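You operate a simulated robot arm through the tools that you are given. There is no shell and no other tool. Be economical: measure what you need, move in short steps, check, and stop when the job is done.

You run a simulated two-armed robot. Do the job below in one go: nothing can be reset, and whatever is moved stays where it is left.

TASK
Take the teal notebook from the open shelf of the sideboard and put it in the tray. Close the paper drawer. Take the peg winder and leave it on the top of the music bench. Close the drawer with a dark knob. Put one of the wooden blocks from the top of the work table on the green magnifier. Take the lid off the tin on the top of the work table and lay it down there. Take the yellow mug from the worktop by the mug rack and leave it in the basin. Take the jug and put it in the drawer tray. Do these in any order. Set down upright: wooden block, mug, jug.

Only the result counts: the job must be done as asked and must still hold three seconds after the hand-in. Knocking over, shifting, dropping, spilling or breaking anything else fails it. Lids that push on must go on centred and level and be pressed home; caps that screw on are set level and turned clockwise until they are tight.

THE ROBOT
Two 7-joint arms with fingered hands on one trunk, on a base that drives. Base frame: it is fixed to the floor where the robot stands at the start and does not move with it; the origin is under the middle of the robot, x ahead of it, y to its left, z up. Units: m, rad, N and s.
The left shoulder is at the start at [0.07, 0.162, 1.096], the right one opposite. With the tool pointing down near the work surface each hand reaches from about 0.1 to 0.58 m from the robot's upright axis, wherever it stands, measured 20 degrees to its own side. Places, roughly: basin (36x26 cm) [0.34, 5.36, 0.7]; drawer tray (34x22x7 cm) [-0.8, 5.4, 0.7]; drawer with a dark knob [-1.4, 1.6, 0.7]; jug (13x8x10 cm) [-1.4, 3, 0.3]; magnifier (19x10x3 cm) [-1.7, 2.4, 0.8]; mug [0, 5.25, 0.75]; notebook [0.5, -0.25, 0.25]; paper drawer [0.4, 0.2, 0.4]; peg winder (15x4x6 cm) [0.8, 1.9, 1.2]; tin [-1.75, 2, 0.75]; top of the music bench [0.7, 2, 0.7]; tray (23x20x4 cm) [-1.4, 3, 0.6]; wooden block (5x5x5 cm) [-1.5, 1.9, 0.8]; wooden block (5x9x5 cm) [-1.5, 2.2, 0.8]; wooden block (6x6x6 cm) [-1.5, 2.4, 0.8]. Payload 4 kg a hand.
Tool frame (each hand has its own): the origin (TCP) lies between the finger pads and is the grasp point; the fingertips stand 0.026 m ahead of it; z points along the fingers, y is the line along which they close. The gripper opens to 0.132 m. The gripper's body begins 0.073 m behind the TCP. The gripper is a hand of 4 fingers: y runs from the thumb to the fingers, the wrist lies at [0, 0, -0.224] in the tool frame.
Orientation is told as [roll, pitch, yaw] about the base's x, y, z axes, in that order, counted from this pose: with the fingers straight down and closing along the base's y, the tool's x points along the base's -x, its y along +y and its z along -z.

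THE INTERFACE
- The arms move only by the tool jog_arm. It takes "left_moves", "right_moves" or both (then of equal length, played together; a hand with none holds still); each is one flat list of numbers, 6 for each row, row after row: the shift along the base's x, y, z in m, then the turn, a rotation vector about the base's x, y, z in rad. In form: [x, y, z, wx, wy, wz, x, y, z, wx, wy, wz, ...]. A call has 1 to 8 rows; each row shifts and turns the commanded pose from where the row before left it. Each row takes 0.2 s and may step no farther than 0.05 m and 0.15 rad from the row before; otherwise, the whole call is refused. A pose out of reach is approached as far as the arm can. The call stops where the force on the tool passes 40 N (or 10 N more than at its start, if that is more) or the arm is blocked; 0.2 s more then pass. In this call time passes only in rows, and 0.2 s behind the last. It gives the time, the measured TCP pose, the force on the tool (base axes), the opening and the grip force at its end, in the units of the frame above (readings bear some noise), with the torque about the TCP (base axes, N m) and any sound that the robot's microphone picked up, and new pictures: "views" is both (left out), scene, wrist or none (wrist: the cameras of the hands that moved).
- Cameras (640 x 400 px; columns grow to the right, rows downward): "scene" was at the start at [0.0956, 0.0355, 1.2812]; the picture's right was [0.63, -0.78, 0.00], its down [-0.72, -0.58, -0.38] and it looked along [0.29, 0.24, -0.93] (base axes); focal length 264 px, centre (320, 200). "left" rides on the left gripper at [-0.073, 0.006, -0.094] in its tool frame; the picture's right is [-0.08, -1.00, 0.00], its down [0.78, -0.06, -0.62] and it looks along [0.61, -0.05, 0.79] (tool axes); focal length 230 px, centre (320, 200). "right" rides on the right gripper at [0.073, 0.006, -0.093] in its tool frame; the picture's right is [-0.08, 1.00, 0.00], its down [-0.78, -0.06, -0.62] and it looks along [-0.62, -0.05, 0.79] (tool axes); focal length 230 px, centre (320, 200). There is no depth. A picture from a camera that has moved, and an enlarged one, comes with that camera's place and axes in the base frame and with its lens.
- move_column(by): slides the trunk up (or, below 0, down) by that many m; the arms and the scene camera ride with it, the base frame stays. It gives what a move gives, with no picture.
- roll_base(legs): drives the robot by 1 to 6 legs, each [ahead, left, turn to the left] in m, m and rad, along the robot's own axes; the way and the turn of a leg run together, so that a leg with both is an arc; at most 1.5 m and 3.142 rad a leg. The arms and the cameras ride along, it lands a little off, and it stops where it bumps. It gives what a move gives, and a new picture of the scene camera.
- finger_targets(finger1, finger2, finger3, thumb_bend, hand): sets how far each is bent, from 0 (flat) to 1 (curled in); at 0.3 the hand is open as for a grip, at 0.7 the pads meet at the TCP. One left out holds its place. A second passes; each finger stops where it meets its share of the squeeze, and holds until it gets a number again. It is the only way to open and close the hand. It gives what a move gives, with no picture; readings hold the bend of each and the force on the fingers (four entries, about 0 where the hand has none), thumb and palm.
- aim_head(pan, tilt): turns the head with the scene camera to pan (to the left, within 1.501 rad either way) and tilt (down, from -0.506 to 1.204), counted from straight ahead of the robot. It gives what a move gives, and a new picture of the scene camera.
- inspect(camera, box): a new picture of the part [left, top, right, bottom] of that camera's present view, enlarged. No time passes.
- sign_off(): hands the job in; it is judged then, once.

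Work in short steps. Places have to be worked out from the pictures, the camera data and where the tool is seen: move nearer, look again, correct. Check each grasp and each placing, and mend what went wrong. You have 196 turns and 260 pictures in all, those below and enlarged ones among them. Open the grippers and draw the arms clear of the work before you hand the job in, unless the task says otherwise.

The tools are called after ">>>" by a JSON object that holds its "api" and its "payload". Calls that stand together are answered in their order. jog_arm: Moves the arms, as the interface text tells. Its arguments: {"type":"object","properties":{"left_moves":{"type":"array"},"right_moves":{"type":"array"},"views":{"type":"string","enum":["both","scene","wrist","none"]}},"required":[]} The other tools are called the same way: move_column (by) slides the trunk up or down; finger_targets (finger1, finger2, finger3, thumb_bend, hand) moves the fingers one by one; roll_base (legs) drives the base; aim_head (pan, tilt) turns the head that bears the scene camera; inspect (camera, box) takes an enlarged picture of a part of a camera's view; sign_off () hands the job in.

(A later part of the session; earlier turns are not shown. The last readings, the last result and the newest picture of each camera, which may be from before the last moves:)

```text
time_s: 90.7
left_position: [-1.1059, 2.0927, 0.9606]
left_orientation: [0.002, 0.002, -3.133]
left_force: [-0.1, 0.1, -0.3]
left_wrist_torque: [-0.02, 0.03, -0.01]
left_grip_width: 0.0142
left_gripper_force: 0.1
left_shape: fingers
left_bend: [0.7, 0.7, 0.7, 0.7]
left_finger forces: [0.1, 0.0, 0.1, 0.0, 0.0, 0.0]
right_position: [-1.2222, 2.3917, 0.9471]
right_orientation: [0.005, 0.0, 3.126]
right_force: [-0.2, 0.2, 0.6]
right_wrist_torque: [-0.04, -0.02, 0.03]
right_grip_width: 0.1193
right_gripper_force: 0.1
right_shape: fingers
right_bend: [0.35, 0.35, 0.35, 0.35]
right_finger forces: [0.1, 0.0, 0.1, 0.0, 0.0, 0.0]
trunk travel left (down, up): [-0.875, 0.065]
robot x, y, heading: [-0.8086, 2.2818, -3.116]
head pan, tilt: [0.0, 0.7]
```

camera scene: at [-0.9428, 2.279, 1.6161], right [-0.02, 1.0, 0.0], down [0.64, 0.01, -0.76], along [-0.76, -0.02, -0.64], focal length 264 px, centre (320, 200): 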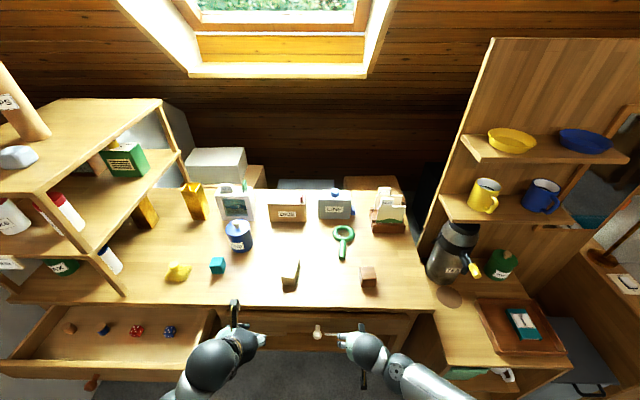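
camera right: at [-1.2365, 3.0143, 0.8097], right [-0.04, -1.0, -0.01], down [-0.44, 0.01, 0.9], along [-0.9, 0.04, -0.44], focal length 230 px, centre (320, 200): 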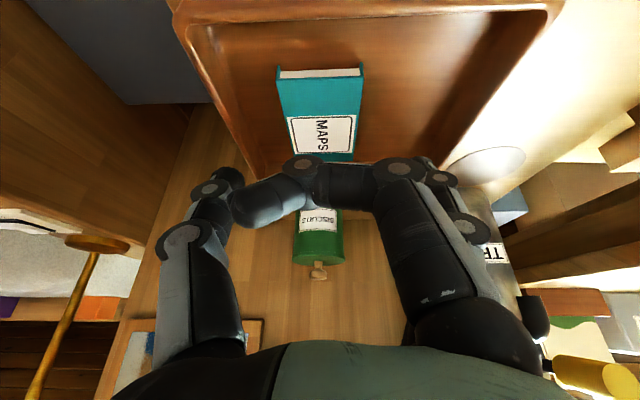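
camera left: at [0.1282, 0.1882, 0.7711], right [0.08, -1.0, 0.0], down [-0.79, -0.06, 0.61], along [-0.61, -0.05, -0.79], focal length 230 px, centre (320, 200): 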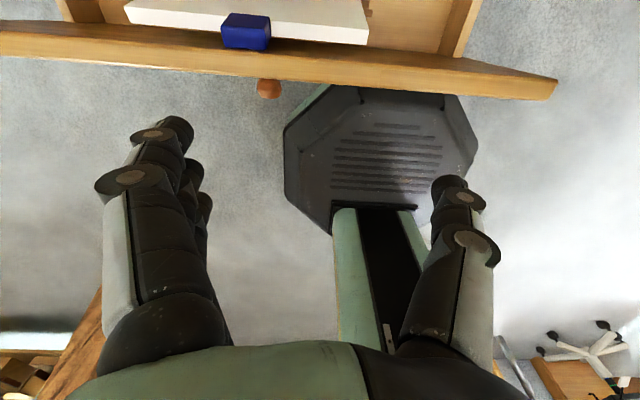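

Lower the trunk a bit, drive 0.16 m nearer, and bring the right hand over the brown cube.

>>> {"api": "move_column", "payload": {"by": -0.06}}

>>> {"api": "roll_base", "payload": {"legs": [[0.16, 0, 0]]}}

>>> {"api": "jog_arm", "payload": {"right_moves": [-0.03, 0.015, 0, 0, 0, 0, -0.03, 0.015, 0, 0, 0, 0, -0.03, 0.015, 0, 0, 0, 0], "views": "both"}}

```text
time_s: 91.7
left_position: [-1.1052, 2.094, 0.9009]
left_orientation: [0.005, 0.002, -3.132]
left_force: [0.6, -0.1, -0.6]
left_wrist_torque: [-0.01, 0.03, -0.03]
left_grip_width: 0.0142
left_gripper_force: 0.1
left_shape: fingers
left_bend: [0.7, 0.7, 0.7, 0.7]
left_finger forces: [0.0, 0.0, 0.1, 0.0, 0.0, 0.1]
right_position: [-1.2208, 2.3928, 0.8868]
right_orientation: [0.003, -0.002, 3.126]
right_force: [-0.3, -0.1, 0.0]
right_wrist_torque: [0.03, -0.04, 0.01]
right_grip_width: 0.1192
right_gripper_force: 0.0
right_shape: fingers
right_bend: [0.35, 0.35, 0.35, 0.35]
right_finger forces: [0.0, 0.1, 0.0, 0.1, 0.0, 0.0]
trunk travel left (down, up): [-0.815, 0.125]
robot x, y, heading: [-0.8086, 2.2845, -3.118]
head pan, tilt: [0.0, 0.7]
```

```text
time_s: 93.1
left_position: [-1.2633, 2.0893, 0.9007]
left_orientation: [0.003, 0.0, -3.134]
left_force: [-0.3, -0.4, -0.6]
left_wrist_torque: [-0.01, 0.0, -0.02]
left_grip_width: 0.0144
left_gripper_force: 0.1
left_shape: fingers
left_bend: [0.7, 0.7, 0.7, 0.7]
left_finger forces: [0.0, 0.0, 0.0, 0.0, 0.0, 0.0]
right_position: [-1.38, 2.3898, 0.8881]
right_orientation: [0.003, -0.001, 3.127]
right_force: [-0.8, 0.8, 0.0]
right_wrist_torque: [0.01, -0.02, 0.01]
right_grip_width: 0.1193
right_gripper_force: 0.1
right_shape: fingers
right_bend: [0.35, 0.35, 0.35, 0.35]
right_finger forces: [0.0, 0.0, 0.0, 0.1, 0.1, 0.0]
trunk travel left (down, up): [-0.815, 0.125]
robot x, y, heading: [-0.9618, 2.2784, -3.12]
head pan, tilt: [0.0, 0.7]
camera scene: at [-1.0992, 2.276, 1.5563], right [-0.02, 1.0, 0.0], down [0.64, 0.01, -0.77], along [-0.77, -0.02, -0.64], focal length 264 px, centre (320, 200)
```

scene: 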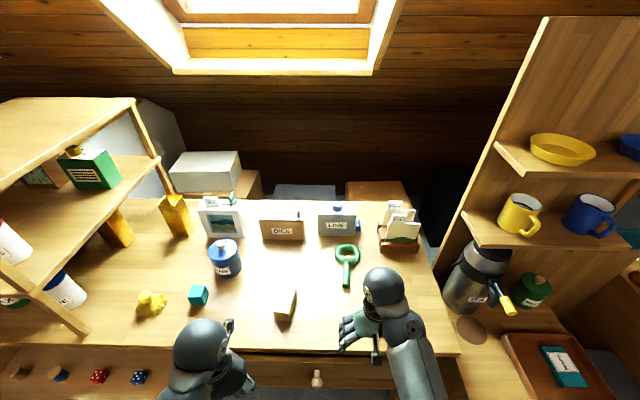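

```text
time_s: 93.9
left_position: [-1.2644, 2.0907, 0.8998]
left_orientation: [0.001, 0.005, -3.131]
left_force: [-0.4, -0.6, 0.8]
left_wrist_torque: [0.02, 0.01, 0.02]
left_grip_width: 0.014
left_gripper_force: 0.1
left_shape: fingers
left_bend: [0.7, 0.7, 0.7, 0.7]
left_finger forces: [0.0, 0.0, 0.0, 0.1, 0.0, 0.0]
right_position: [-1.4682, 2.434, 0.8885]
right_orientation: [0.005, 0.002, 3.126]
right_force: [-0.5, -0.3, 0.2]
right_wrist_torque: [0.0, -0.01, 0.01]
right_grip_width: 0.1197
right_gripper_force: 0.0
right_shape: fingers
right_bend: [0.35, 0.35, 0.35, 0.35]
right_finger forces: [0.1, 0.0, 0.0, 0.0, 0.1, 0.1]
trunk travel left (down, up): [-0.815, 0.125]
robot x, y, heading: [-0.9671, 2.2803, -3.12]
head pan, tilt: [0.0, 0.7]
camera scene: at [-1.1022, 2.2763, 1.556], right [-0.02, 1.0, 0.0], down [0.64, 0.01, -0.76], along [-0.76, -0.02, -0.65], focal length 264 px, centre (320, 200)
camera right: at [-1.3959, 2.4269, 0.9824], right [-0.09, -1.0, 0.0], down [-0.78, 0.08, 0.62], along [-0.61, 0.05, -0.79], focal length 230 px, centre (320, 200)
```

scene: 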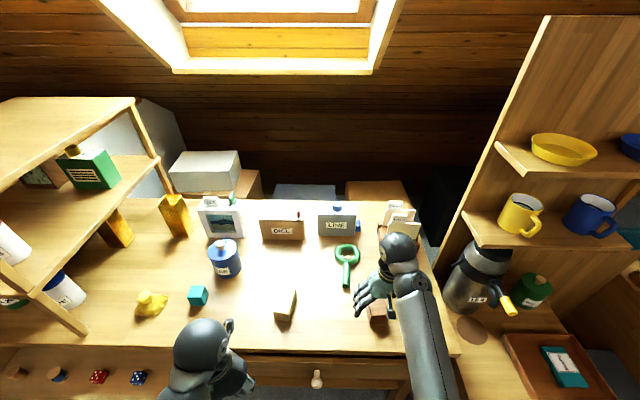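
right: 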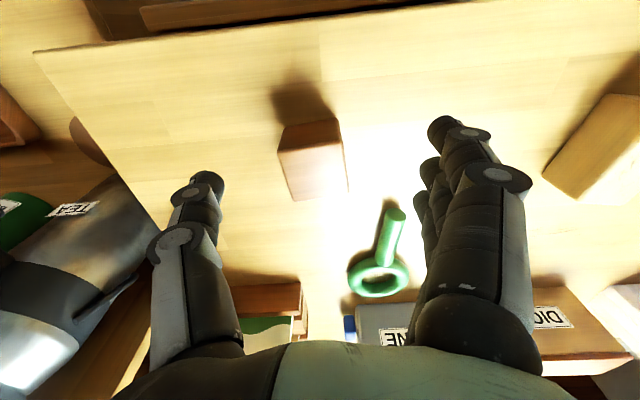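

Cube centre ≈(−1.505, 2.438). I align and descend to grasp height z≈0.775.

>>> {"api": "jog_arm", "payload": {"right_moves": [-0.037, 0.003, -0.02, 0, 0, 0, 0, 0, -0.045, 0, 0, 0, 0, 0, -0.03, 0, 0, 0, 0, 0, -0.015, 0, 0, 0], "views": "wrist"}}

```text
time_s: 94.9
left_position: [-1.2628, 2.0896, 0.9004]
left_orientation: [0.006, 0.001, -3.131]
left_force: [0.4, 0.7, -0.1]
left_wrist_torque: [0.0, -0.03, 0.01]
left_grip_width: 0.0142
left_gripper_force: 0.1
left_shape: fingers
left_bend: [0.7, 0.7, 0.7, 0.7]
left_finger forces: [0.0, 0.0, 0.0, 0.0, 0.0, 0.0]
right_position: [-1.5061, 2.4368, 0.7882]
right_orientation: [0.004, -0.011, 3.125]
right_force: [11.1, 0.5, 20.1]
right_wrist_torque: [-0.65, -0.43, 0.24]
right_grip_width: 0.1234
right_gripper_force: 9.9
right_shape: fingers
right_bend: [0.34, 0.34, 0.35, 0.35]
right_finger forces: [6.7, 5.0, 3.2, 0.1, 5.6, 0.0]
trunk travel left (down, up): [-0.815, 0.125]
robot x, y, heading: [-0.9651, 2.2749, -3.118]
head pan, tilt: [0.0, 0.7]
stopped in row 4 (right hand): the force on the tool passed its limit (the readings are from after the stop); the commanded pose is now the measured one
camera right: at [-1.4322, 2.4308, 0.8802], right [-0.09, -1.0, 0.0], down [-0.78, 0.08, 0.62], along [-0.62, 0.06, -0.78], focal length 230 px, centre (320, 200)
```

right: 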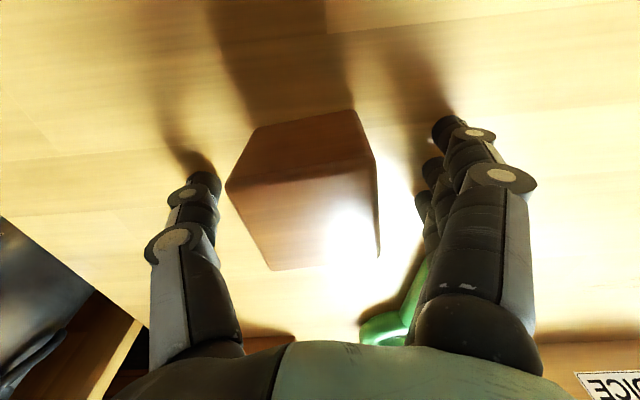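

Fingertips touched the table (so table z≈0.762). I raise 6 mm, align yaw and centre, then close.

>>> {"api": "jog_arm", "payload": {"right_moves": [0, 0.007, 0.007, 0, 0, 0.09], "views": "none"}}

>>> {"api": "finger_targets", "payload": {"hand": "right", "finger1": 0.65, "finger2": 0.65, "finger3": 0.65, "thumb_bend": 0.65}}

>>> {"api": "jog_arm", "payload": {"right_moves": [0, 0, 0.03, 0, 0, 0, 0, 0, 0.04, 0, 0, 0], "views": "both"}}

```text
time_s: 95.3
left_position: [-1.2645, 2.0908, 0.9001]
left_orientation: [0.004, 0.003, -3.134]
left_force: [-0.7, 0.4, 0.6]
left_wrist_torque: [-0.03, -0.02, 0.03]
left_grip_width: 0.0143
left_gripper_force: 0.1
left_shape: fingers
left_bend: [0.7, 0.7, 0.7, 0.7]
left_finger forces: [0.1, 0.1, 0.0, 0.1, 0.1, 0.0]
right_position: [-1.5073, 2.4444, 0.7903]
right_orientation: [0.007, -0.008, -3.066]
right_force: [0.5, -0.1, -1.1]
right_wrist_torque: [0.0, -0.02, 0.02]
right_grip_width: 0.1207
right_gripper_force: 0.2
right_shape: fingers
right_bend: [0.35, 0.35, 0.35, 0.35]
right_finger forces: [0.0, 0.0, 0.1, 0.0, 0.0, 0.0]
trunk travel left (down, up): [-0.815, 0.125]
robot x, y, heading: [-0.9667, 2.2799, -3.122]
head pan, tilt: [0.0, 0.7]
```

```text
time_s: 96.3
left_position: [-1.2622, 2.0902, 0.9001]
left_orientation: [0.003, 0.001, -3.135]
left_force: [0.6, 0.1, -0.2]
left_wrist_torque: [0.04, 0.0, 0.02]
left_grip_width: 0.0142
left_gripper_force: 0.1
left_shape: fingers
left_bend: [0.7, 0.7, 0.7, 0.7]
left_finger forces: [0.1, 0.1, 0.1, 0.1, 0.1, 0.0]
right_position: [-1.5077, 2.4444, 0.7929]
right_orientation: [0.003, -0.011, -3.069]
right_force: [-2.2, -2.4, 11.4]
right_wrist_torque: [-0.37, -0.21, -0.07]
right_grip_width: 0.0561
right_gripper_force: 21.1
right_shape: fingers
right_bend: [0.57, 0.56, 0.63, 0.58]
right_finger forces: [15.2, 9.7, 2.0, 0.0, 15.4, 0.0]
trunk travel left (down, up): [-0.815, 0.125]
robot x, y, heading: [-0.9675, 2.2807, -3.124]
head pan, tilt: [0.0, 0.7]
```

```text
time_s: 96.9
left_position: [-1.2636, 2.0894, 0.8996]
left_orientation: [0.002, 0.0, -3.135]
left_force: [0.3, -0.6, -0.2]
left_wrist_torque: [0.05, 0.0, 0.03]
left_grip_width: 0.0143
left_gripper_force: 0.0
left_shape: fingers
left_bend: [0.7, 0.7, 0.7, 0.7]
left_finger forces: [0.0, 0.1, 0.1, 0.0, 0.0, 0.0]
right_position: [-1.5054, 2.4456, 0.8633]
right_orientation: [0.003, -0.005, -3.067]
right_force: [0.1, 0.2, -1.2]
right_wrist_torque: [0.02, 0.02, -0.06]
right_grip_width: 0.0563
right_gripper_force: 15.6
right_shape: fingers
right_bend: [0.57, 0.56, 0.63, 0.58]
right_finger forces: [6.9, 7.1, 1.9, 0.0, 15.2, 0.0]
trunk travel left (down, up): [-0.815, 0.125]
robot x, y, heading: [-0.9673, 2.2788, -3.123]
head pan, tilt: [0.0, 0.7]
camera scene: at [-1.1003, 2.2752, 1.5561], right [-0.02, 1.0, 0.0], down [0.64, 0.01, -0.77], along [-0.76, -0.02, -0.64], focal length 264 px, centre (320, 200)
camera right: at [-1.432, 2.4446, 0.9561], right [0.0, -1.0, 0.0], down [-0.78, 0.01, 0.62], along [-0.62, 0.0, -0.78], focal length 230 px, centre (320, 200)
```

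scene: 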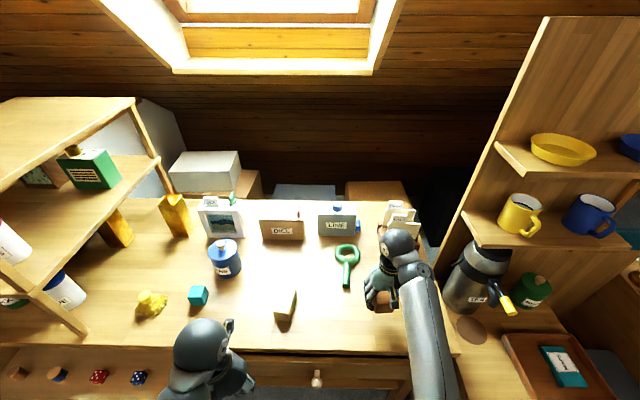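
right: 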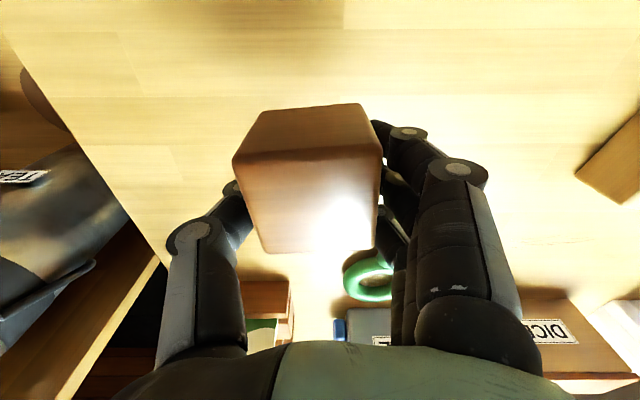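

Cube is held level. Ring centre ≈(−1.715, 2.362). I carry the cube over it.

>>> {"api": "jog_arm", "payload": {"right_moves": [-0.042, -0.018, 0.003, 0, 0, 0, -0.042, -0.018, 0.003, 0, 0, 0, -0.042, -0.018, 0, 0, 0, 0, -0.042, -0.018, 0, 0, 0, 0, -0.04, -0.017, 0, 0, 0, 0], "views": "both"}}

```text
time_s: 98.1
left_position: [-1.2631, 2.0884, 0.8995]
left_orientation: [0.003, 0.002, -3.134]
left_force: [-0.1, -0.2, 1.0]
left_wrist_torque: [0.01, -0.02, -0.01]
left_grip_width: 0.0143
left_gripper_force: 0.1
left_shape: fingers
left_bend: [0.7, 0.7, 0.7, 0.7]
left_finger forces: [0.1, 0.0, 0.0, 0.0, 0.0, 0.0]
right_position: [-1.6939, 2.3631, 0.874]
right_orientation: [0.001, -0.016, -3.068]
right_force: [-0.5, 0.0, 0.4]
right_wrist_torque: [-0.01, -0.06, 0.02]
right_grip_width: 0.0552
right_gripper_force: 15.9
right_shape: fingers
right_bend: [0.57, 0.56, 0.63, 0.59]
right_finger forces: [6.9, 6.8, 1.9, 0.0, 14.9, 0.0]
right hand out of reach, approached as far as the arm can: row 5
trunk travel left (down, up): [-0.815, 0.125]
robot x, y, heading: [-0.964, 2.2826, -3.124]
head pan, tilt: [0.0, 0.7]
camera scene: at [-1.1005, 2.2742, 1.5561], right [-0.02, 1.0, 0.0], down [0.64, 0.01, -0.76], along [-0.76, -0.02, -0.64], focal length 264 px, centre (320, 200)
camera right: at [-1.6212, 2.3627, 0.9671], right [0.0, -1.0, 0.0], down [-0.78, 0.0, 0.63], along [-0.63, 0.0, -0.78], focal length 230 px, centre (320, 200)
```

scene: 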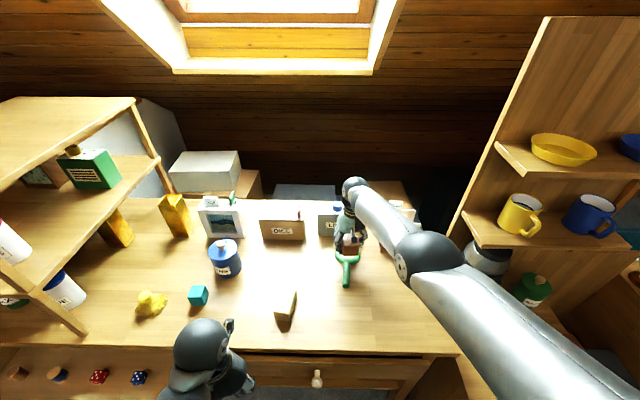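
right: 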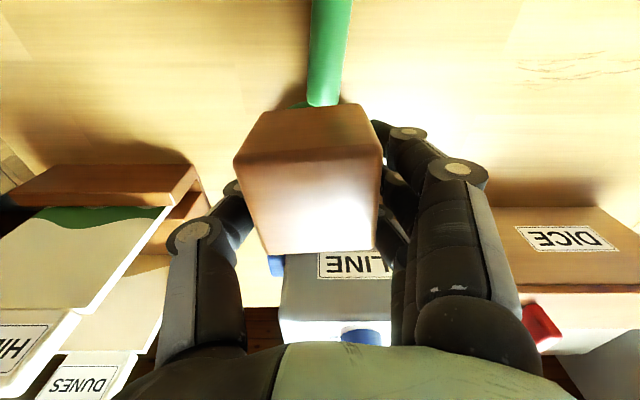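

The handle joins the ring at x≈−1.677, so its centre is ≈(−1.722, 2.363). I need 26 mm more forward: base 3 cm ahead, then view.

>>> {"api": "roll_base", "payload": {"legs": [[0.03, 0, 0]]}}

>>> {"api": "jog_arm", "payload": {"right_moves": [0, -0.004, -0.02, 0, 0, 0], "views": "wrist"}}

```text
time_s: 98.9
left_position: [-1.2891, 2.0898, 0.9029]
left_orientation: [0.004, -0.003, -3.133]
left_force: [0.3, -0.5, 0.3]
left_wrist_torque: [-0.01, 0.03, -0.02]
left_grip_width: 0.0141
left_gripper_force: 0.1
left_shape: fingers
left_bend: [0.7, 0.7, 0.7, 0.7]
left_finger forces: [0.0, 0.1, 0.0, 0.0, 0.0, 0.0]
right_position: [-1.7191, 2.3637, 0.8755]
right_orientation: [0.003, -0.014, -3.067]
right_force: [0.9, -0.1, -1.7]
right_wrist_torque: [-0.03, 0.03, 0.0]
right_grip_width: 0.0556
right_gripper_force: 15.7
right_shape: fingers
right_bend: [0.57, 0.56, 0.63, 0.59]
right_finger forces: [6.8, 6.8, 1.9, 0.0, 14.8, 0.1]
trunk travel left (down, up): [-0.815, 0.125]
robot x, y, heading: [-0.9965, 2.28, -3.12]
head pan, tilt: [0.0, 0.7]
camera scene: at [-1.1235, 2.276, 1.5568], right [-0.02, 1.0, 0.0], down [0.64, 0.01, -0.77], along [-0.77, -0.02, -0.64], focal length 264 px, centre (320, 200)
```

scene: 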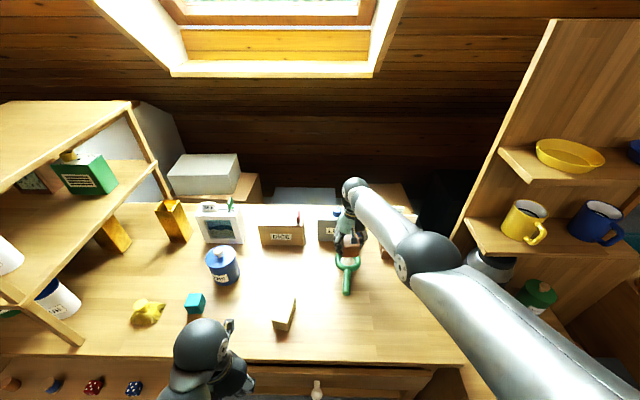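

```text
time_s: 99.3
left_position: [-1.291, 2.0901, 0.9007]
left_orientation: [0.002, 0.003, -3.133]
left_force: [0.3, -0.3, 0.4]
left_wrist_torque: [-0.03, 0.0, 0.02]
left_grip_width: 0.0142
left_gripper_force: 0.0
left_shape: fingers
left_bend: [0.7, 0.7, 0.7, 0.7]
left_finger forces: [0.0, 0.1, 0.0, 0.0, 0.1, 0.0]
right_position: [-1.718, 2.3613, 0.8629]
right_orientation: [0.004, -0.01, -3.068]
right_force: [0.6, 0.2, -0.5]
right_wrist_torque: [0.01, 0.03, 0.0]
right_grip_width: 0.0555
right_gripper_force: 15.6
right_shape: fingers
right_bend: [0.57, 0.56, 0.63, 0.59]
right_finger forces: [6.8, 6.7, 1.8, 0.1, 14.9, 0.1]
right hand out of reach, approached as far as the arm can: row 1
trunk travel left (down, up): [-0.815, 0.125]
robot x, y, heading: [-0.996, 2.2799, -3.119]
head pan, tilt: [0.0, 0.7]
camera right: at [-1.6441, 2.3613, 0.9573], right [0.0, -1.0, 0.0], down [-0.78, 0.01, 0.62], along [-0.62, 0.0, -0.78], focal length 230 px, centre (320, 200)
```

right: 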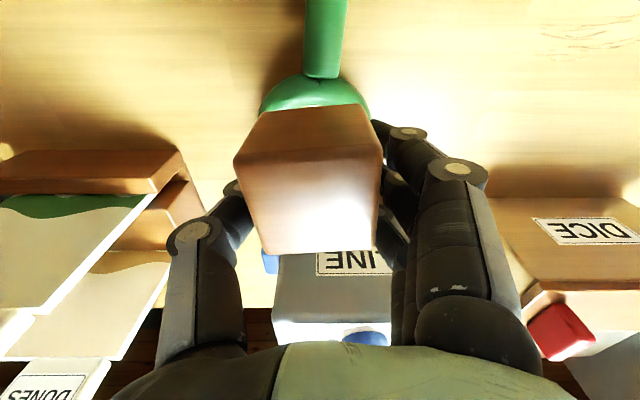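

Cube needs ~12 mm more forward. I nudge the base 2 cm, then lower with the trunk.

>>> {"api": "roll_base", "payload": {"legs": [[0.015, 0, 0]]}}

>>> {"api": "move_column", "payload": {"by": -0.03}}

>>> {"api": "inspect", "payload": {"camera": "right", "box": [160, 0, 480, 200]}}

```text
time_s: 100.1
left_position: [-1.305, 2.0898, 0.9014]
left_orientation: [0.002, 0.0, -3.138]
left_force: [-0.1, 1.0, 0.3]
left_wrist_torque: [-0.03, 0.03, 0.0]
left_grip_width: 0.0142
left_gripper_force: 0.0
left_shape: fingers
left_bend: [0.7, 0.7, 0.7, 0.7]
left_finger forces: [0.1, 0.1, 0.0, 0.0, 0.0, 0.0]
right_position: [-1.7294, 2.361, 0.8659]
right_orientation: [0.004, -0.012, -3.069]
right_force: [0.8, -0.6, -1.2]
right_wrist_torque: [0.0, 0.06, 0.01]
right_grip_width: 0.0556
right_gripper_force: 15.3
right_shape: fingers
right_bend: [0.57, 0.56, 0.63, 0.59]
right_finger forces: [6.9, 6.8, 1.7, 0.0, 14.8, 0.0]
trunk travel left (down, up): [-0.815, 0.125]
robot x, y, heading: [-1.0088, 2.2784, -3.122]
head pan, tilt: [0.0, 0.7]
camera scene: at [-1.1396, 2.2752, 1.5566], right [-0.02, 1.0, 0.0], down [0.64, 0.01, -0.77], along [-0.77, -0.02, -0.64], focal length 264 px, centre (320, 200)
```

scene: 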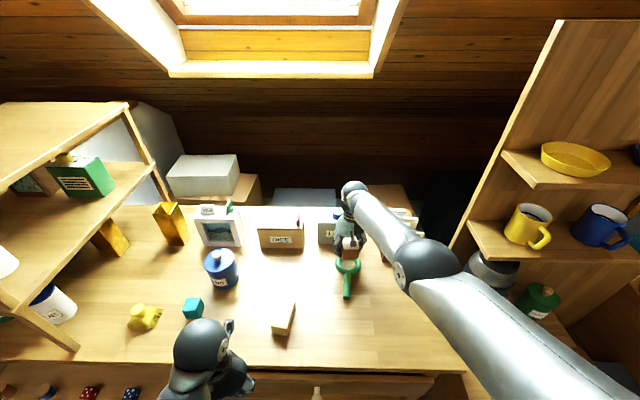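

```text
time_s: 100.8
left_position: [-1.3079, 2.0906, 0.8697]
left_orientation: [0.003, 0.004, -3.135]
left_force: [0.7, 0.3, 0.1]
left_wrist_torque: [-0.03, 0.02, -0.02]
left_grip_width: 0.0143
left_gripper_force: 0.1
left_shape: fingers
left_bend: [0.7, 0.7, 0.7, 0.7]
left_finger forces: [0.0, 0.0, 0.0, 0.1, 0.1, 0.1]
right_position: [-1.7324, 2.3595, 0.8323]
right_orientation: [0.004, -0.006, -3.068]
right_force: [0.0, -0.2, -1.5]
right_wrist_torque: [-0.02, 0.01, 0.02]
right_grip_width: 0.0555
right_gripper_force: 14.9
right_shape: fingers
right_bend: [0.57, 0.56, 0.63, 0.59]
right_finger forces: [6.8, 6.7, 1.8, 0.0, 14.8, 0.0]
trunk travel left (down, up): [-0.785, 0.155]
robot x, y, heading: [-1.0121, 2.2782, -3.123]
head pan, tilt: [0.0, 0.7]
```

```text
2.00 times, centred on (320, 100) of right
camera zoom: at [-1.6595, 2.361, 0.9261], right [0.0, -1.0, 0.0], down [-0.78, 0.01, 0.62], along [-0.62, 0.0, -0.78], focal length 460 px, centre (320, 400)
```

zoom: 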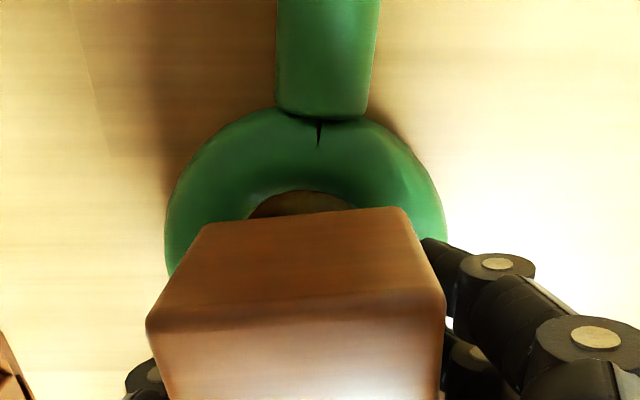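

Cube is centred over the ring. I lower gently to contact.

>>> {"api": "jog_arm", "payload": {"right_moves": [0, 0, -0.006, 0, 0, 0, 0, 0, -0.005, 0, 0, 0, 0, 0, -0.004, 0, 0, 0], "views": "wrist"}}

```text
time_s: 101.7
left_position: [-1.3066, 2.0874, 0.869]
left_orientation: [0.003, 0.003, -3.134]
left_force: [-0.8, 0.1, -0.4]
left_wrist_torque: [0.0, 0.01, 0.01]
left_grip_width: 0.014
left_gripper_force: 0.1
left_shape: fingers
left_bend: [0.7, 0.7, 0.7, 0.7]
left_finger forces: [0.1, 0.0, 0.0, 0.0, 0.0, 0.0]
right_position: [-1.7273, 2.3619, 0.8196]
right_orientation: [0.004, -0.01, -3.069]
right_force: [-0.7, 0.2, -0.2]
right_wrist_torque: [-0.02, 0.0, -0.01]
right_grip_width: 0.0553
right_gripper_force: 15.0
right_shape: fingers
right_bend: [0.57, 0.56, 0.63, 0.59]
right_finger forces: [6.8, 6.8, 1.8, 0.0, 14.8, 0.0]
right hand out of reach, approached as far as the arm can: row 2
trunk travel left (down, up): [-0.785, 0.155]
robot x, y, heading: [-1.0124, 2.2785, -3.123]
head pan, tilt: [0.0, 0.7]
camera right: at [-1.6541, 2.3619, 0.9129], right [0.0, -1.0, 0.0], down [-0.78, 0.01, 0.62], along [-0.62, 0.0, -0.78], focal length 230 px, centre (320, 200)
```

right: 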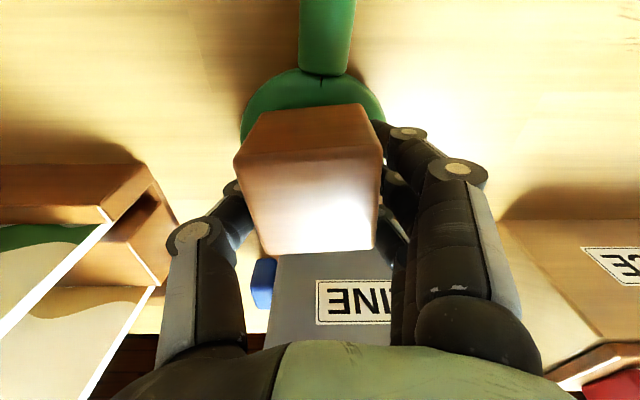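

No contact yet; lower more.

>>> {"api": "jog_arm", "payload": {"right_moves": [-0.002, 0, -0.004, 0, 0, 0, 0, 0, -0.004, 0, 0, 0, 0, 0, -0.004, 0, 0, 0], "views": "none"}}

```text
time_s: 102.5
left_position: [-1.3058, 2.0898, 0.8718]
left_orientation: [0.002, 0.001, -3.134]
left_force: [0.3, 0.6, 0.1]
left_wrist_torque: [-0.03, -0.02, -0.04]
left_grip_width: 0.0145
left_gripper_force: 0.0
left_shape: fingers
left_bend: [0.7, 0.7, 0.7, 0.7]
left_finger forces: [0.0, 0.0, 0.1, 0.0, 0.1, 0.1]
right_position: [-1.7258, 2.3619, 0.8167]
right_orientation: [0.006, -0.021, -3.069]
right_force: [-6.1, -1.3, 27.9]
right_wrist_torque: [-0.23, -0.29, -0.07]
right_grip_width: 0.0554
right_gripper_force: 27.2
right_shape: fingers
right_bend: [0.59, 0.57, 0.64, 0.59]
right_finger forces: [22.1, 9.4, 2.2, 0.0, 21.5, 0.1]
right hand out of reach, approached as far as the arm can: row 1, 3
trunk travel left (down, up): [-0.785, 0.155]
robot x, y, heading: [-1.0129, 2.2784, -3.121]
head pan, tilt: [0.0, 0.7]
```

Contact. I relieve a little and open the hand.

>>> {"api": "jog_arm", "payload": {"right_moves": [0, 0, 0.004, 0, 0, 0], "views": "none"}}

>>> {"api": "finger_targets", "payload": {"hand": "right", "finger1": 0.42, "finger2": 0.42, "finger3": 0.42, "thumb_bend": 0.42}}

>>> {"api": "inspect", "payload": {"camera": "right", "box": [160, 0, 480, 300]}}

```text
time_s: 102.8
left_position: [-1.3049, 2.0894, 0.8716]
left_orientation: [0.004, 0.002, -3.135]
left_force: [-0.1, 0.3, -0.3]
left_wrist_torque: [-0.04, 0.0, 0.0]
left_grip_width: 0.0141
left_gripper_force: 0.0
left_shape: fingers
left_bend: [0.7, 0.7, 0.7, 0.7]
left_finger forces: [0.1, 0.0, 0.0, 0.1, 0.0, 0.0]
right_position: [-1.7238, 2.361, 0.8156]
right_orientation: [0.005, -0.013, -3.069]
right_force: [-5.2, -1.2, 19.1]
right_wrist_torque: [-0.11, -0.1, -0.03]
right_grip_width: 0.0551
right_gripper_force: 24.2
right_shape: fingers
right_bend: [0.59, 0.57, 0.64, 0.59]
right_finger forces: [14.7, 13.0, 1.8, 0.0, 20.4, 0.0]
trunk travel left (down, up): [-0.785, 0.155]
robot x, y, heading: [-1.01, 2.2806, -3.12]
head pan, tilt: [0.0, 0.7]
```

```text
time_s: 103.8
left_position: [-1.3061, 2.0899, 0.8703]
left_orientation: [0.004, 0.004, -3.134]
left_force: [0.3, -0.6, 0.3]
left_wrist_torque: [0.0, 0.02, 0.0]
left_grip_width: 0.0141
left_gripper_force: 0.0
left_shape: fingers
left_bend: [0.7, 0.7, 0.7, 0.7]
left_finger forces: [0.1, 0.0, 0.0, 0.1, 0.0, 0.1]
right_position: [-1.7248, 2.3622, 0.8132]
right_orientation: [0.005, -0.006, -3.069]
right_force: [0.0, 0.5, 0.6]
right_wrist_torque: [0.03, 0.0, 0.01]
right_grip_width: 0.0975
right_gripper_force: 0.1
right_shape: fingers
right_bend: [0.42, 0.42, 0.42, 0.42]
right_finger forces: [0.0, 0.0, 0.1, 0.1, 0.0, 0.0]
trunk travel left (down, up): [-0.785, 0.155]
robot x, y, heading: [-1.0093, 2.2825, -3.12]
head pan, tilt: [0.0, 0.7]
```

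```text
1.33 times, centred on (320, 150) of right
camera zoom: at [-1.6501, 2.3622, 0.9069], right [0.0, -1.0, 0.01], down [-0.78, 0.01, 0.62], along [-0.62, 0.0, -0.78], focal length 307 px, centre (320, 267)
```

zoom: 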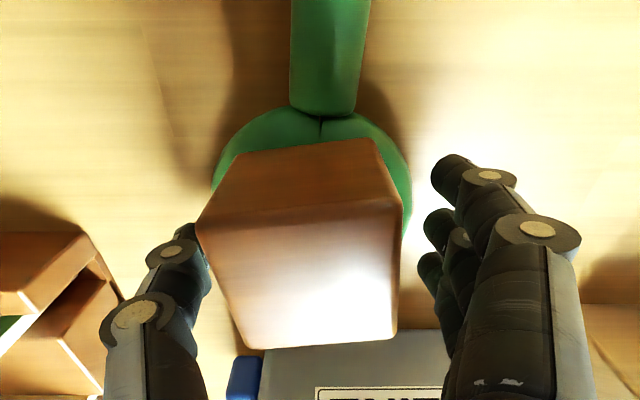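

Released; the cube sits on the ring. I rise straight up and look.

>>> {"api": "jog_arm", "payload": {"right_moves": [0, 0, 0.03, 0, 0, 0, 0, 0, 0.04, 0, 0, 0, 0.03, 0, 0.035, 0, 0, 0, 0.045, 0, 0, 0, 0, 0, 0.045, 0, 0, 0, 0, 0, 0.045, 0, 0, 0, 0, 0, 0.045, 0, 0, 0, 0, 0], "views": "scene"}}

>>> {"api": "inspect", "payload": {"camera": "scene", "box": [180, 180, 440, 342]}}

```text
time_s: 105.5
left_position: [-1.3058, 2.0892, 0.871]
left_orientation: [0.003, 0.003, -3.134]
left_force: [0.4, -0.1, 0.8]
left_wrist_torque: [0.01, 0.0, -0.03]
left_grip_width: 0.0142
left_gripper_force: 0.0
left_shape: fingers
left_bend: [0.7, 0.7, 0.7, 0.7]
left_finger forces: [0.1, 0.0, 0.0, 0.0, 0.0, 0.0]
right_position: [-1.5129, 2.3527, 0.8811]
right_orientation: [0.005, -0.009, -3.066]
right_force: [-0.1, 0.5, 0.6]
right_wrist_torque: [0.03, 0.01, 0.01]
right_grip_width: 0.0976
right_gripper_force: 0.1
right_shape: fingers
right_bend: [0.42, 0.42, 0.42, 0.42]
right_finger forces: [0.1, 0.1, 0.0, 0.1, 0.1, 0.0]
right hand out of reach, approached as far as the arm can: row 6, 7
trunk travel left (down, up): [-0.785, 0.155]
robot x, y, heading: [-1.0059, 2.2762, -3.119]
head pan, tilt: [0.0, 0.7]
camera scene: at [-1.1417, 2.275, 1.5264], right [-0.02, 1.0, 0.0], down [0.64, 0.01, -0.77], along [-0.77, -0.02, -0.64], focal length 264 px, centre (320, 200)
```

scene: 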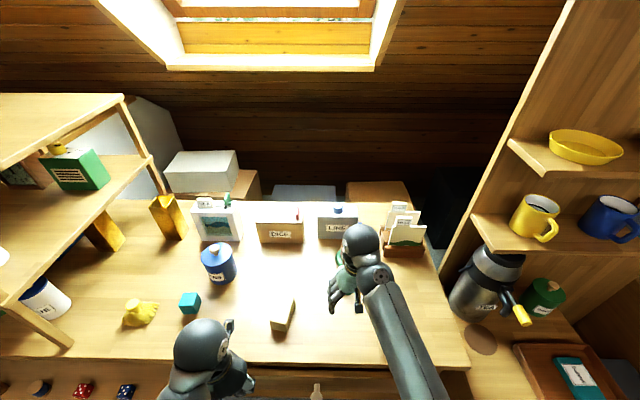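

```text
2.46 times, centred on (310, 261) of scene
camera zoom: at [-1.1417, 2.275, 1.5264], right [-0.02, 1.0, 0.0], down [0.64, 0.01, -0.77], along [-0.77, -0.02, -0.64], focal length 649 px, centre (345, 50)
```

zoom: 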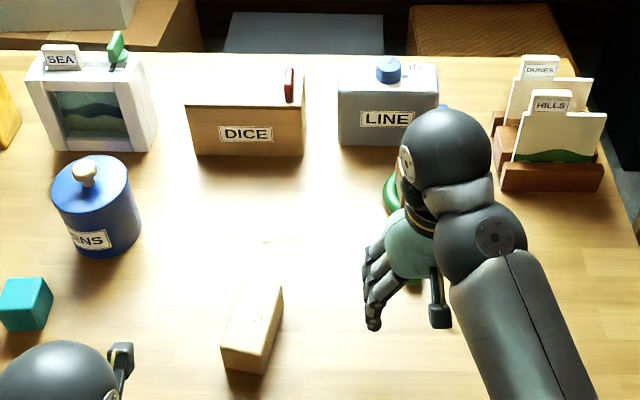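

The right hand blocks the view; next is the tin with the left hand. Raise the trunk, shift left 0.16 m, open the left hand.

>>> {"api": "move_column", "payload": {"by": 0.07}}

>>> {"api": "finger_targets", "payload": {"hand": "left", "finger1": 0.48, "finger2": 0.48, "finger3": 0.48, "thumb_bend": 0.48}}

>>> {"api": "roll_base", "payload": {"legs": [[0, 0.16, 0]]}}

```text
time_s: 106.5
left_position: [-1.3063, 2.0897, 0.9404]
left_orientation: [0.004, 0.004, -3.135]
left_force: [0.1, 0.5, 0.5]
left_wrist_torque: [0.04, 0.0, 0.03]
left_grip_width: 0.0142
left_gripper_force: 0.1
left_shape: fingers
left_bend: [0.7, 0.7, 0.7, 0.7]
left_finger forces: [0.0, 0.1, 0.0, 0.1, 0.0, 0.0]
right_position: [-1.5133, 2.3527, 0.9505]
right_orientation: [0.005, -0.009, -3.067]
right_force: [0.2, 0.5, 0.0]
right_wrist_torque: [-0.02, -0.02, -0.01]
right_grip_width: 0.0972
right_gripper_force: 0.1
right_shape: fingers
right_bend: [0.42, 0.42, 0.42, 0.42]
right_finger forces: [0.0, 0.0, 0.1, 0.0, 0.1, 0.0]
trunk travel left (down, up): [-0.855, 0.085]
robot x, y, heading: [-1.01, 2.2768, -3.119]
head pan, tilt: [0.0, 0.7]
```

```text
time_s: 107.5
left_position: [-1.3064, 2.0897, 0.9412]
left_orientation: [0.003, 0.004, -3.135]
left_force: [-0.2, -0.6, 0.5]
left_wrist_torque: [-0.03, 0.04, -0.01]
left_grip_width: 0.0765
left_gripper_force: 0.0
left_shape: fingers
left_bend: [0.48, 0.48, 0.48, 0.48]
left_finger forces: [0.1, 0.0, 0.0, 0.0, 0.0, 0.0]
right_position: [-1.5135, 2.3532, 0.9497]
right_orientation: [0.004, -0.008, -3.069]
right_force: [0.7, -0.9, 0.5]
right_wrist_torque: [-0.01, -0.02, 0.01]
right_grip_width: 0.097
right_gripper_force: 0.1
right_shape: fingers
right_bend: [0.42, 0.42, 0.42, 0.42]
right_finger forces: [0.1, 0.0, 0.0, 0.1, 0.1, 0.0]
trunk travel left (down, up): [-0.855, 0.085]
robot x, y, heading: [-1.0117, 2.2763, -3.12]
head pan, tilt: [0.0, 0.7]
```

```text
time_s: 109.0
left_position: [-1.304, 1.931, 0.9404]
left_orientation: [0.003, 0.003, -3.132]
left_force: [0.1, 0.6, 0.0]
left_wrist_torque: [0.0, 0.01, -0.02]
left_grip_width: 0.0764
left_gripper_force: 0.1
left_shape: fingers
left_bend: [0.48, 0.48, 0.48, 0.48]
left_finger forces: [0.1, 0.0, 0.1, 0.0, 0.0, 0.0]
right_position: [-1.5104, 2.1938, 0.9517]
right_orientation: [0.006, -0.01, -3.068]
right_force: [-0.4, -0.3, 0.4]
right_wrist_torque: [0.0, -0.01, -0.01]
right_grip_width: 0.0973
right_gripper_force: 0.0
right_shape: fingers
right_bend: [0.42, 0.42, 0.42, 0.42]
right_finger forces: [0.0, 0.1, 0.0, 0.1, 0.0, 0.0]
trunk travel left (down, up): [-0.855, 0.085]
robot x, y, heading: [-1.009, 2.1159, -3.118]
head pan, tilt: [0.0, 0.7]
camera scene: at [-1.1409, 2.1176, 1.5961], right [-0.02, 1.0, 0.0], down [0.64, 0.01, -0.76], along [-0.76, -0.02, -0.64], focal length 264 px, centre (320, 200)
```

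scene: 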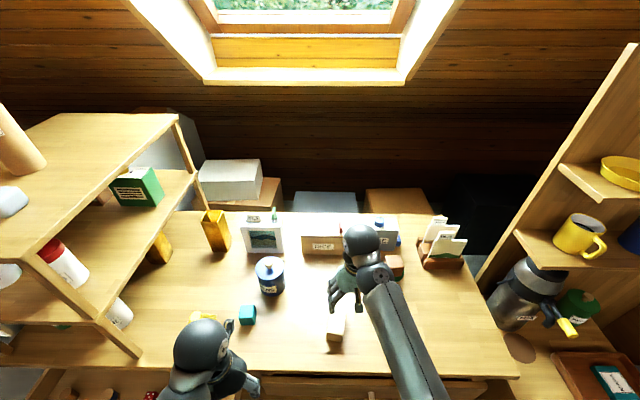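

Cube is visible resting on the magnifier. I extend the left hand toward the tin (knob ≈(−1.685, 1.926, 0.87)).

>>> {"api": "jog_arm", "payload": {"left_moves": [-0.047, 0, 0, 0, 0, 0, -0.047, 0, 0, 0, 0, 0, -0.047, 0, 0, 0, 0, 0, -0.047, 0, 0, 0, 0, 0, -0.047, 0, 0, 0, 0, 0, -0.047, 0, 0, 0, 0, 0, -0.047, 0, 0, 0, 0, 0], "views": "both"}}

```text
time_s: 110.5
left_position: [-1.6065, 1.9208, 0.9239]
left_orientation: [0.004, 0.006, -3.135]
left_force: [-0.2, 0.2, -0.2]
left_wrist_torque: [0.03, -0.04, 0.0]
left_grip_width: 0.0767
left_gripper_force: 0.1
left_shape: fingers
left_bend: [0.48, 0.48, 0.48, 0.48]
left_finger forces: [0.1, 0.1, 0.0, 0.0, 0.1, 0.0]
left hand out of reach, approached as far as the arm can: row 1
right_position: [-1.5132, 2.1928, 0.9496]
right_orientation: [0.002, -0.007, -3.068]
right_force: [0.5, 0.8, -0.6]
right_wrist_torque: [0.01, -0.02, -0.01]
right_grip_width: 0.0973
right_gripper_force: 0.0
right_shape: fingers
right_bend: [0.42, 0.42, 0.42, 0.42]
right_finger forces: [0.0, 0.1, 0.1, 0.0, 0.1, 0.0]
trunk travel left (down, up): [-0.855, 0.085]
robot x, y, heading: [-1.0063, 2.1167, -3.123]
head pan, tilt: [0.0, 0.7]
camera scene: at [-1.1432, 2.1158, 1.5959], right [-0.02, 1.0, 0.0], down [0.65, 0.01, -0.76], along [-0.76, -0.02, -0.65], focal length 264 px, centre (320, 200)
camera left: at [-1.6799, 1.9148, 1.018], right [-0.09, 1.0, 0.0], down [0.78, 0.07, 0.62], along [0.62, 0.05, -0.78], focal length 230 px, centre (320, 200)
```

scene: 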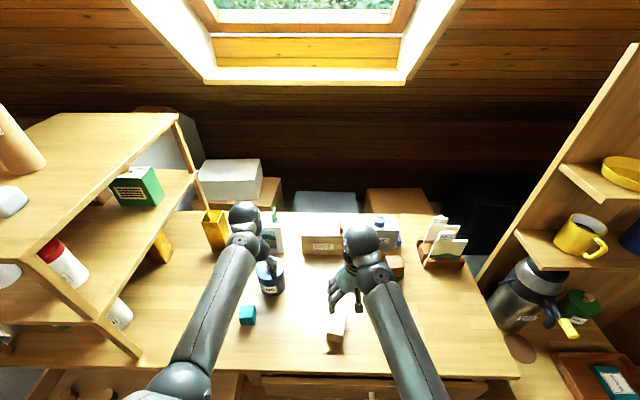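
left: 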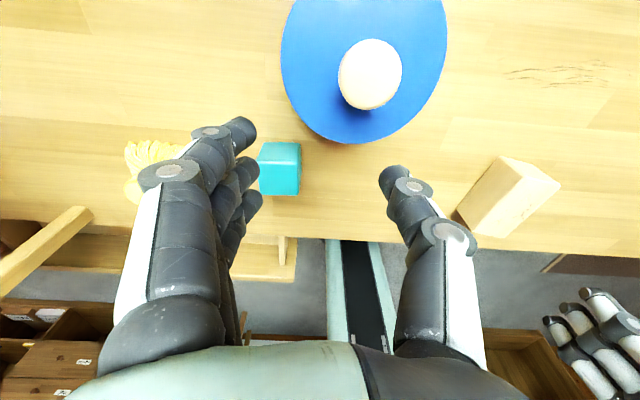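

Lid ≈10.6 cm wide, centre ≈(−1.664, 1.94), knob top z≈0.90. I move above the knob.

>>> {"api": "jog_arm", "payload": {"left_moves": [-0.02, 0.008, 0.015, 0, 0, 0, -0.02, 0.006, 0.005, 0, 0, 0, -0.018, 0.005, 0, 0, 0, 0], "views": "wrist"}}

```text
time_s: 111.3
left_position: [-1.6617, 1.9402, 0.9475]
left_orientation: [0.003, 0.002, -3.131]
left_force: [0.4, 0.5, -0.1]
left_wrist_torque: [-0.01, 0.01, 0.02]
left_grip_width: 0.0767
left_gripper_force: 0.0
left_shape: fingers
left_bend: [0.48, 0.48, 0.48, 0.48]
left_finger forces: [0.0, 0.1, 0.0, 0.1, 0.0, 0.1]
right_position: [-1.5107, 2.1933, 0.9509]
right_orientation: [0.004, -0.009, -3.069]
right_force: [0.9, -0.5, 0.2]
right_wrist_torque: [0.0, -0.01, -0.01]
right_grip_width: 0.0972
right_gripper_force: 0.1
right_shape: fingers
right_bend: [0.42, 0.42, 0.42, 0.42]
right_finger forces: [0.1, 0.1, 0.0, 0.0, 0.0, 0.0]
trunk travel left (down, up): [-0.855, 0.085]
robot x, y, heading: [-1.0071, 2.1205, -3.119]
head pan, tilt: [0.0, 0.7]
camera left: at [-1.7353, 1.934, 1.0414], right [-0.09, 1.0, 0.0], down [0.78, 0.07, 0.62], along [0.62, 0.05, -0.79], focal length 230 px, centre (320, 200)
```

left: 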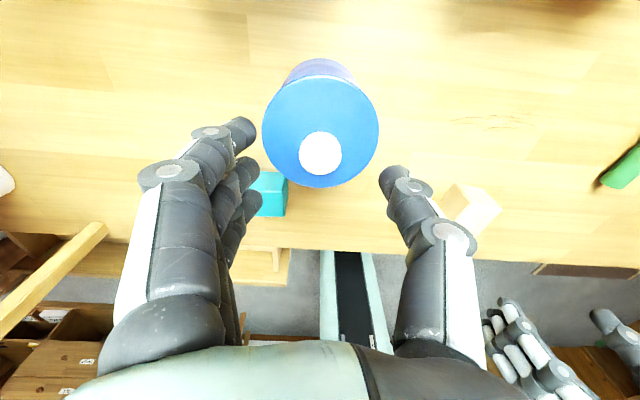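

Aligned. Knob top ≈0.89, lid ≈0.85. I descend around the knob.

>>> {"api": "jog_arm", "payload": {"left_moves": [0, 0, -0.03, 0, 0, 0, 0, 0, -0.02, 0, 0, 0, 0, 0, -0.01, 0, 0, 0], "views": "wrist"}}

```text
time_s: 112.2
left_position: [-1.6624, 1.9407, 0.8975]
left_orientation: [0.006, -0.014, -3.133]
left_force: [0.9, -1.7, 43.1]
left_wrist_torque: [0.02, -0.16, -0.04]
left_grip_width: 0.0764
left_gripper_force: 21.4
left_shape: fingers
left_bend: [0.48, 0.5, 0.48, 0.49]
left_finger forces: [0.4, 14.5, 6.4, 0.1, 21.8, 0.0]
right_position: [-1.507, 2.1933, 0.9542]
right_orientation: [0.006, -0.015, -3.069]
right_force: [-0.3, 0.2, -0.3]
right_wrist_torque: [0.0, 0.02, -0.01]
right_grip_width: 0.0973
right_gripper_force: 0.0
right_shape: fingers
right_bend: [0.42, 0.42, 0.42, 0.42]
right_finger forces: [0.1, 0.0, 0.1, 0.1, 0.0, 0.1]
trunk travel left (down, up): [-0.855, 0.085]
robot x, y, heading: [-1.0074, 2.1161, -3.125]
head pan, tilt: [0.0, 0.7]
camera left: at [-1.7347, 1.935, 0.992], right [-0.09, 1.0, 0.0], down [0.79, 0.07, 0.61], along [0.6, 0.05, -0.8], focal length 230 px, centre (320, 200)
```

left: 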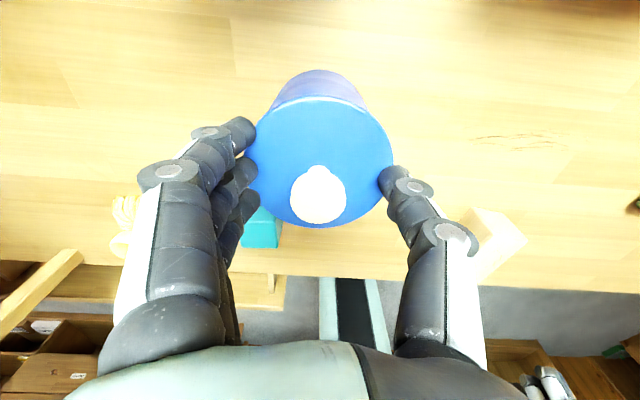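

Fingertips touch the lid top (z≈0.872). I raise 4 mm and close on the knob.

>>> {"api": "jog_arm", "payload": {"left_moves": [0, 0, 0.007, 0, 0, 0], "views": "none"}}

>>> {"api": "finger_targets", "payload": {"hand": "left", "finger1": 0.72, "finger2": 0.72, "finger3": 0.72, "thumb_bend": 0.7}}

>>> {"api": "inspect", "payload": {"camera": "left", "box": [160, 50, 480, 250]}}

```text
time_s: 112.5
left_position: [-1.6618, 1.9408, 0.8975]
left_orientation: [0.003, -0.003, -3.135]
left_force: [-4.7, 0.0, 25.4]
left_wrist_torque: [0.15, 0.07, -0.03]
left_grip_width: 0.0772
left_gripper_force: 12.4
left_shape: fingers
left_bend: [0.48, 0.5, 0.48, 0.49]
left_finger forces: [0.1, 8.8, 2.7, 0.0, 13.8, 0.1]
right_position: [-1.5093, 2.1932, 0.9502]
right_orientation: [0.002, -0.009, -3.068]
right_force: [0.1, -0.4, 0.2]
right_wrist_torque: [-0.02, 0.03, -0.03]
right_grip_width: 0.0973
right_gripper_force: 0.1
right_shape: fingers
right_bend: [0.42, 0.42, 0.42, 0.42]
right_finger forces: [0.0, 0.0, 0.1, 0.1, 0.0, 0.0]
trunk travel left (down, up): [-0.855, 0.085]
robot x, y, heading: [-1.0062, 2.1181, -3.117]
head pan, tilt: [0.0, 0.7]
```

```text
time_s: 113.5
left_position: [-1.6616, 1.9397, 0.8978]
left_orientation: [0.004, -0.002, -3.133]
left_force: [-6.6, -3.8, 24.7]
left_wrist_torque: [-0.82, 0.24, 0.0]
left_grip_width: 0.0666
left_gripper_force: 30.0
left_shape: fingers
left_bend: [0.54, 0.52, 0.54, 0.58]
left_finger forces: [13.6, 11.3, 12.6, 0.0, 22.2, 0.0]
right_position: [-1.5102, 2.1927, 0.9522]
right_orientation: [0.004, -0.011, -3.07]
right_force: [0.3, 1.2, 0.4]
right_wrist_torque: [0.03, 0.0, -0.02]
right_grip_width: 0.0972
right_gripper_force: 0.0
right_shape: fingers
right_bend: [0.42, 0.42, 0.42, 0.42]
right_finger forces: [0.0, 0.0, 0.1, 0.0, 0.0, 0.0]
trunk travel left (down, up): [-0.855, 0.085]
robot x, y, heading: [-1.0067, 2.1193, -3.116]
head pan, tilt: [0.0, 0.7]
```

```text
2.00 times, centred on (320, 150) of left
camera zoom: at [-1.7352, 1.9334, 0.9915], right [-0.09, 1.0, 0.0], down [0.79, 0.07, 0.61], along [0.61, 0.05, -0.79], focal length 460 px, centre (320, 300)
```

zoom: 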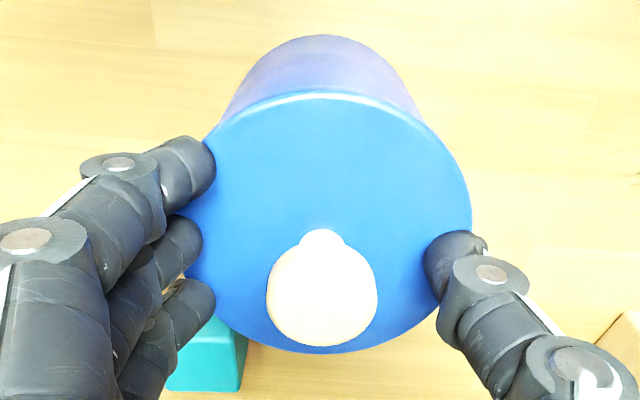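

Fingers stalled on the lid surface. I raise another 8 mm and close again.

>>> {"api": "jog_arm", "payload": {"left_moves": [0, 0, 0.009, 0, 0, 0], "views": "none"}}

>>> {"api": "finger_targets", "payload": {"hand": "left", "finger1": 0.72, "finger2": 0.72, "finger3": 0.72, "thumb_bend": 0.7}}

>>> {"api": "inspect", "payload": {"camera": "left", "box": [160, 50, 480, 250]}}

```text
time_s: 114.0
left_position: [-1.6601, 1.9397, 0.8989]
left_orientation: [0.001, 0.012, -3.132]
left_force: [-0.2, -0.1, -1.5]
left_wrist_torque: [0.0, 0.01, 0.0]
left_grip_width: 0.0663
left_gripper_force: 25.9
left_shape: fingers
left_bend: [0.54, 0.52, 0.53, 0.57]
left_finger forces: [10.2, 8.4, 9.9, 0.1, 23.0, 0.2]
right_position: [-1.5108, 2.1938, 0.9497]
right_orientation: [0.003, -0.007, -3.069]
right_force: [-0.5, -0.2, 0.5]
right_wrist_torque: [0.0, -0.04, -0.02]
right_grip_width: 0.0973
right_gripper_force: 0.0
right_shape: fingers
right_bend: [0.42, 0.42, 0.42, 0.42]
right_finger forces: [0.0, 0.1, 0.1, 0.0, 0.0, 0.0]
trunk travel left (down, up): [-0.855, 0.085]
robot x, y, heading: [-1.0076, 2.1219, -3.12]
head pan, tilt: [0.0, 0.7]
```

```text
time_s: 115.0
left_position: [-1.6631, 1.9409, 0.9042]
left_orientation: [0.003, 0.004, -3.132]
left_force: [-1.4, 0.3, -2.1]
left_wrist_torque: [-0.02, 0.0, -0.01]
left_grip_width: 0.0657
left_gripper_force: 22.9
left_shape: fingers
left_bend: [0.53, 0.5, 0.51, 0.56]
left_finger forces: [7.5, 7.0, 7.7, 0.0, 22.5, 0.1]
right_position: [-1.5111, 2.1924, 0.95]
right_orientation: [0.004, -0.008, -3.07]
right_force: [-0.9, -0.4, -0.3]
right_wrist_torque: [-0.02, 0.01, -0.03]
right_grip_width: 0.0974
right_gripper_force: 0.1
right_shape: fingers
right_bend: [0.42, 0.42, 0.42, 0.42]
right_finger forces: [0.0, 0.0, 0.0, 0.0, 0.0, 0.0]
trunk travel left (down, up): [-0.855, 0.085]
robot x, y, heading: [-1.0078, 2.1162, -3.12]
head pan, tilt: [0.0, 0.7]
```

```text
2.00 times, centred on (320, 150) of left
camera zoom: at [-1.7361, 1.9335, 0.9978], right [-0.09, 1.0, 0.0], down [0.78, 0.07, 0.62], along [0.62, 0.05, -0.79], focal length 460 px, centre (320, 300)
```

zoom: 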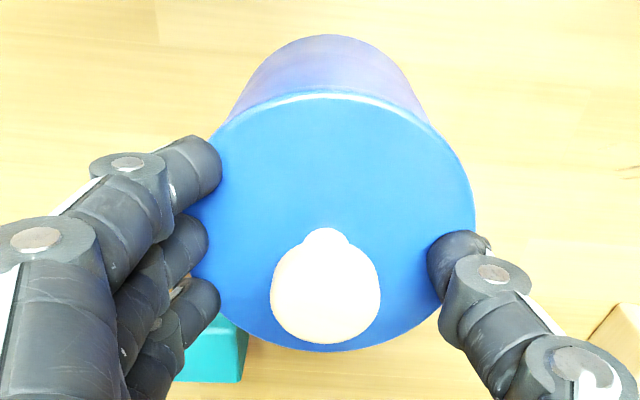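

The fingers appear to hold the lid by its rim. I check from the head camera whether the tin itself got lifted.

>>> {"api": "inspect", "payload": {"camera": "scene", "box": [220, 220, 340, 310]}}

```text
4.44 times, centred on (280, 265) of scene
camera zoom: at [-1.1414, 2.1151, 1.5961], right [-0.02, 1.0, 0.0], down [0.64, 0.01, -0.76], along [-0.76, -0.02, -0.64], focal length 1171 px, centre (498, -89)
```

zoom: 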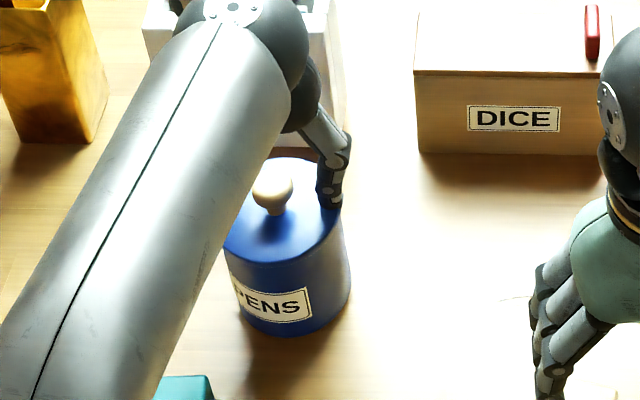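

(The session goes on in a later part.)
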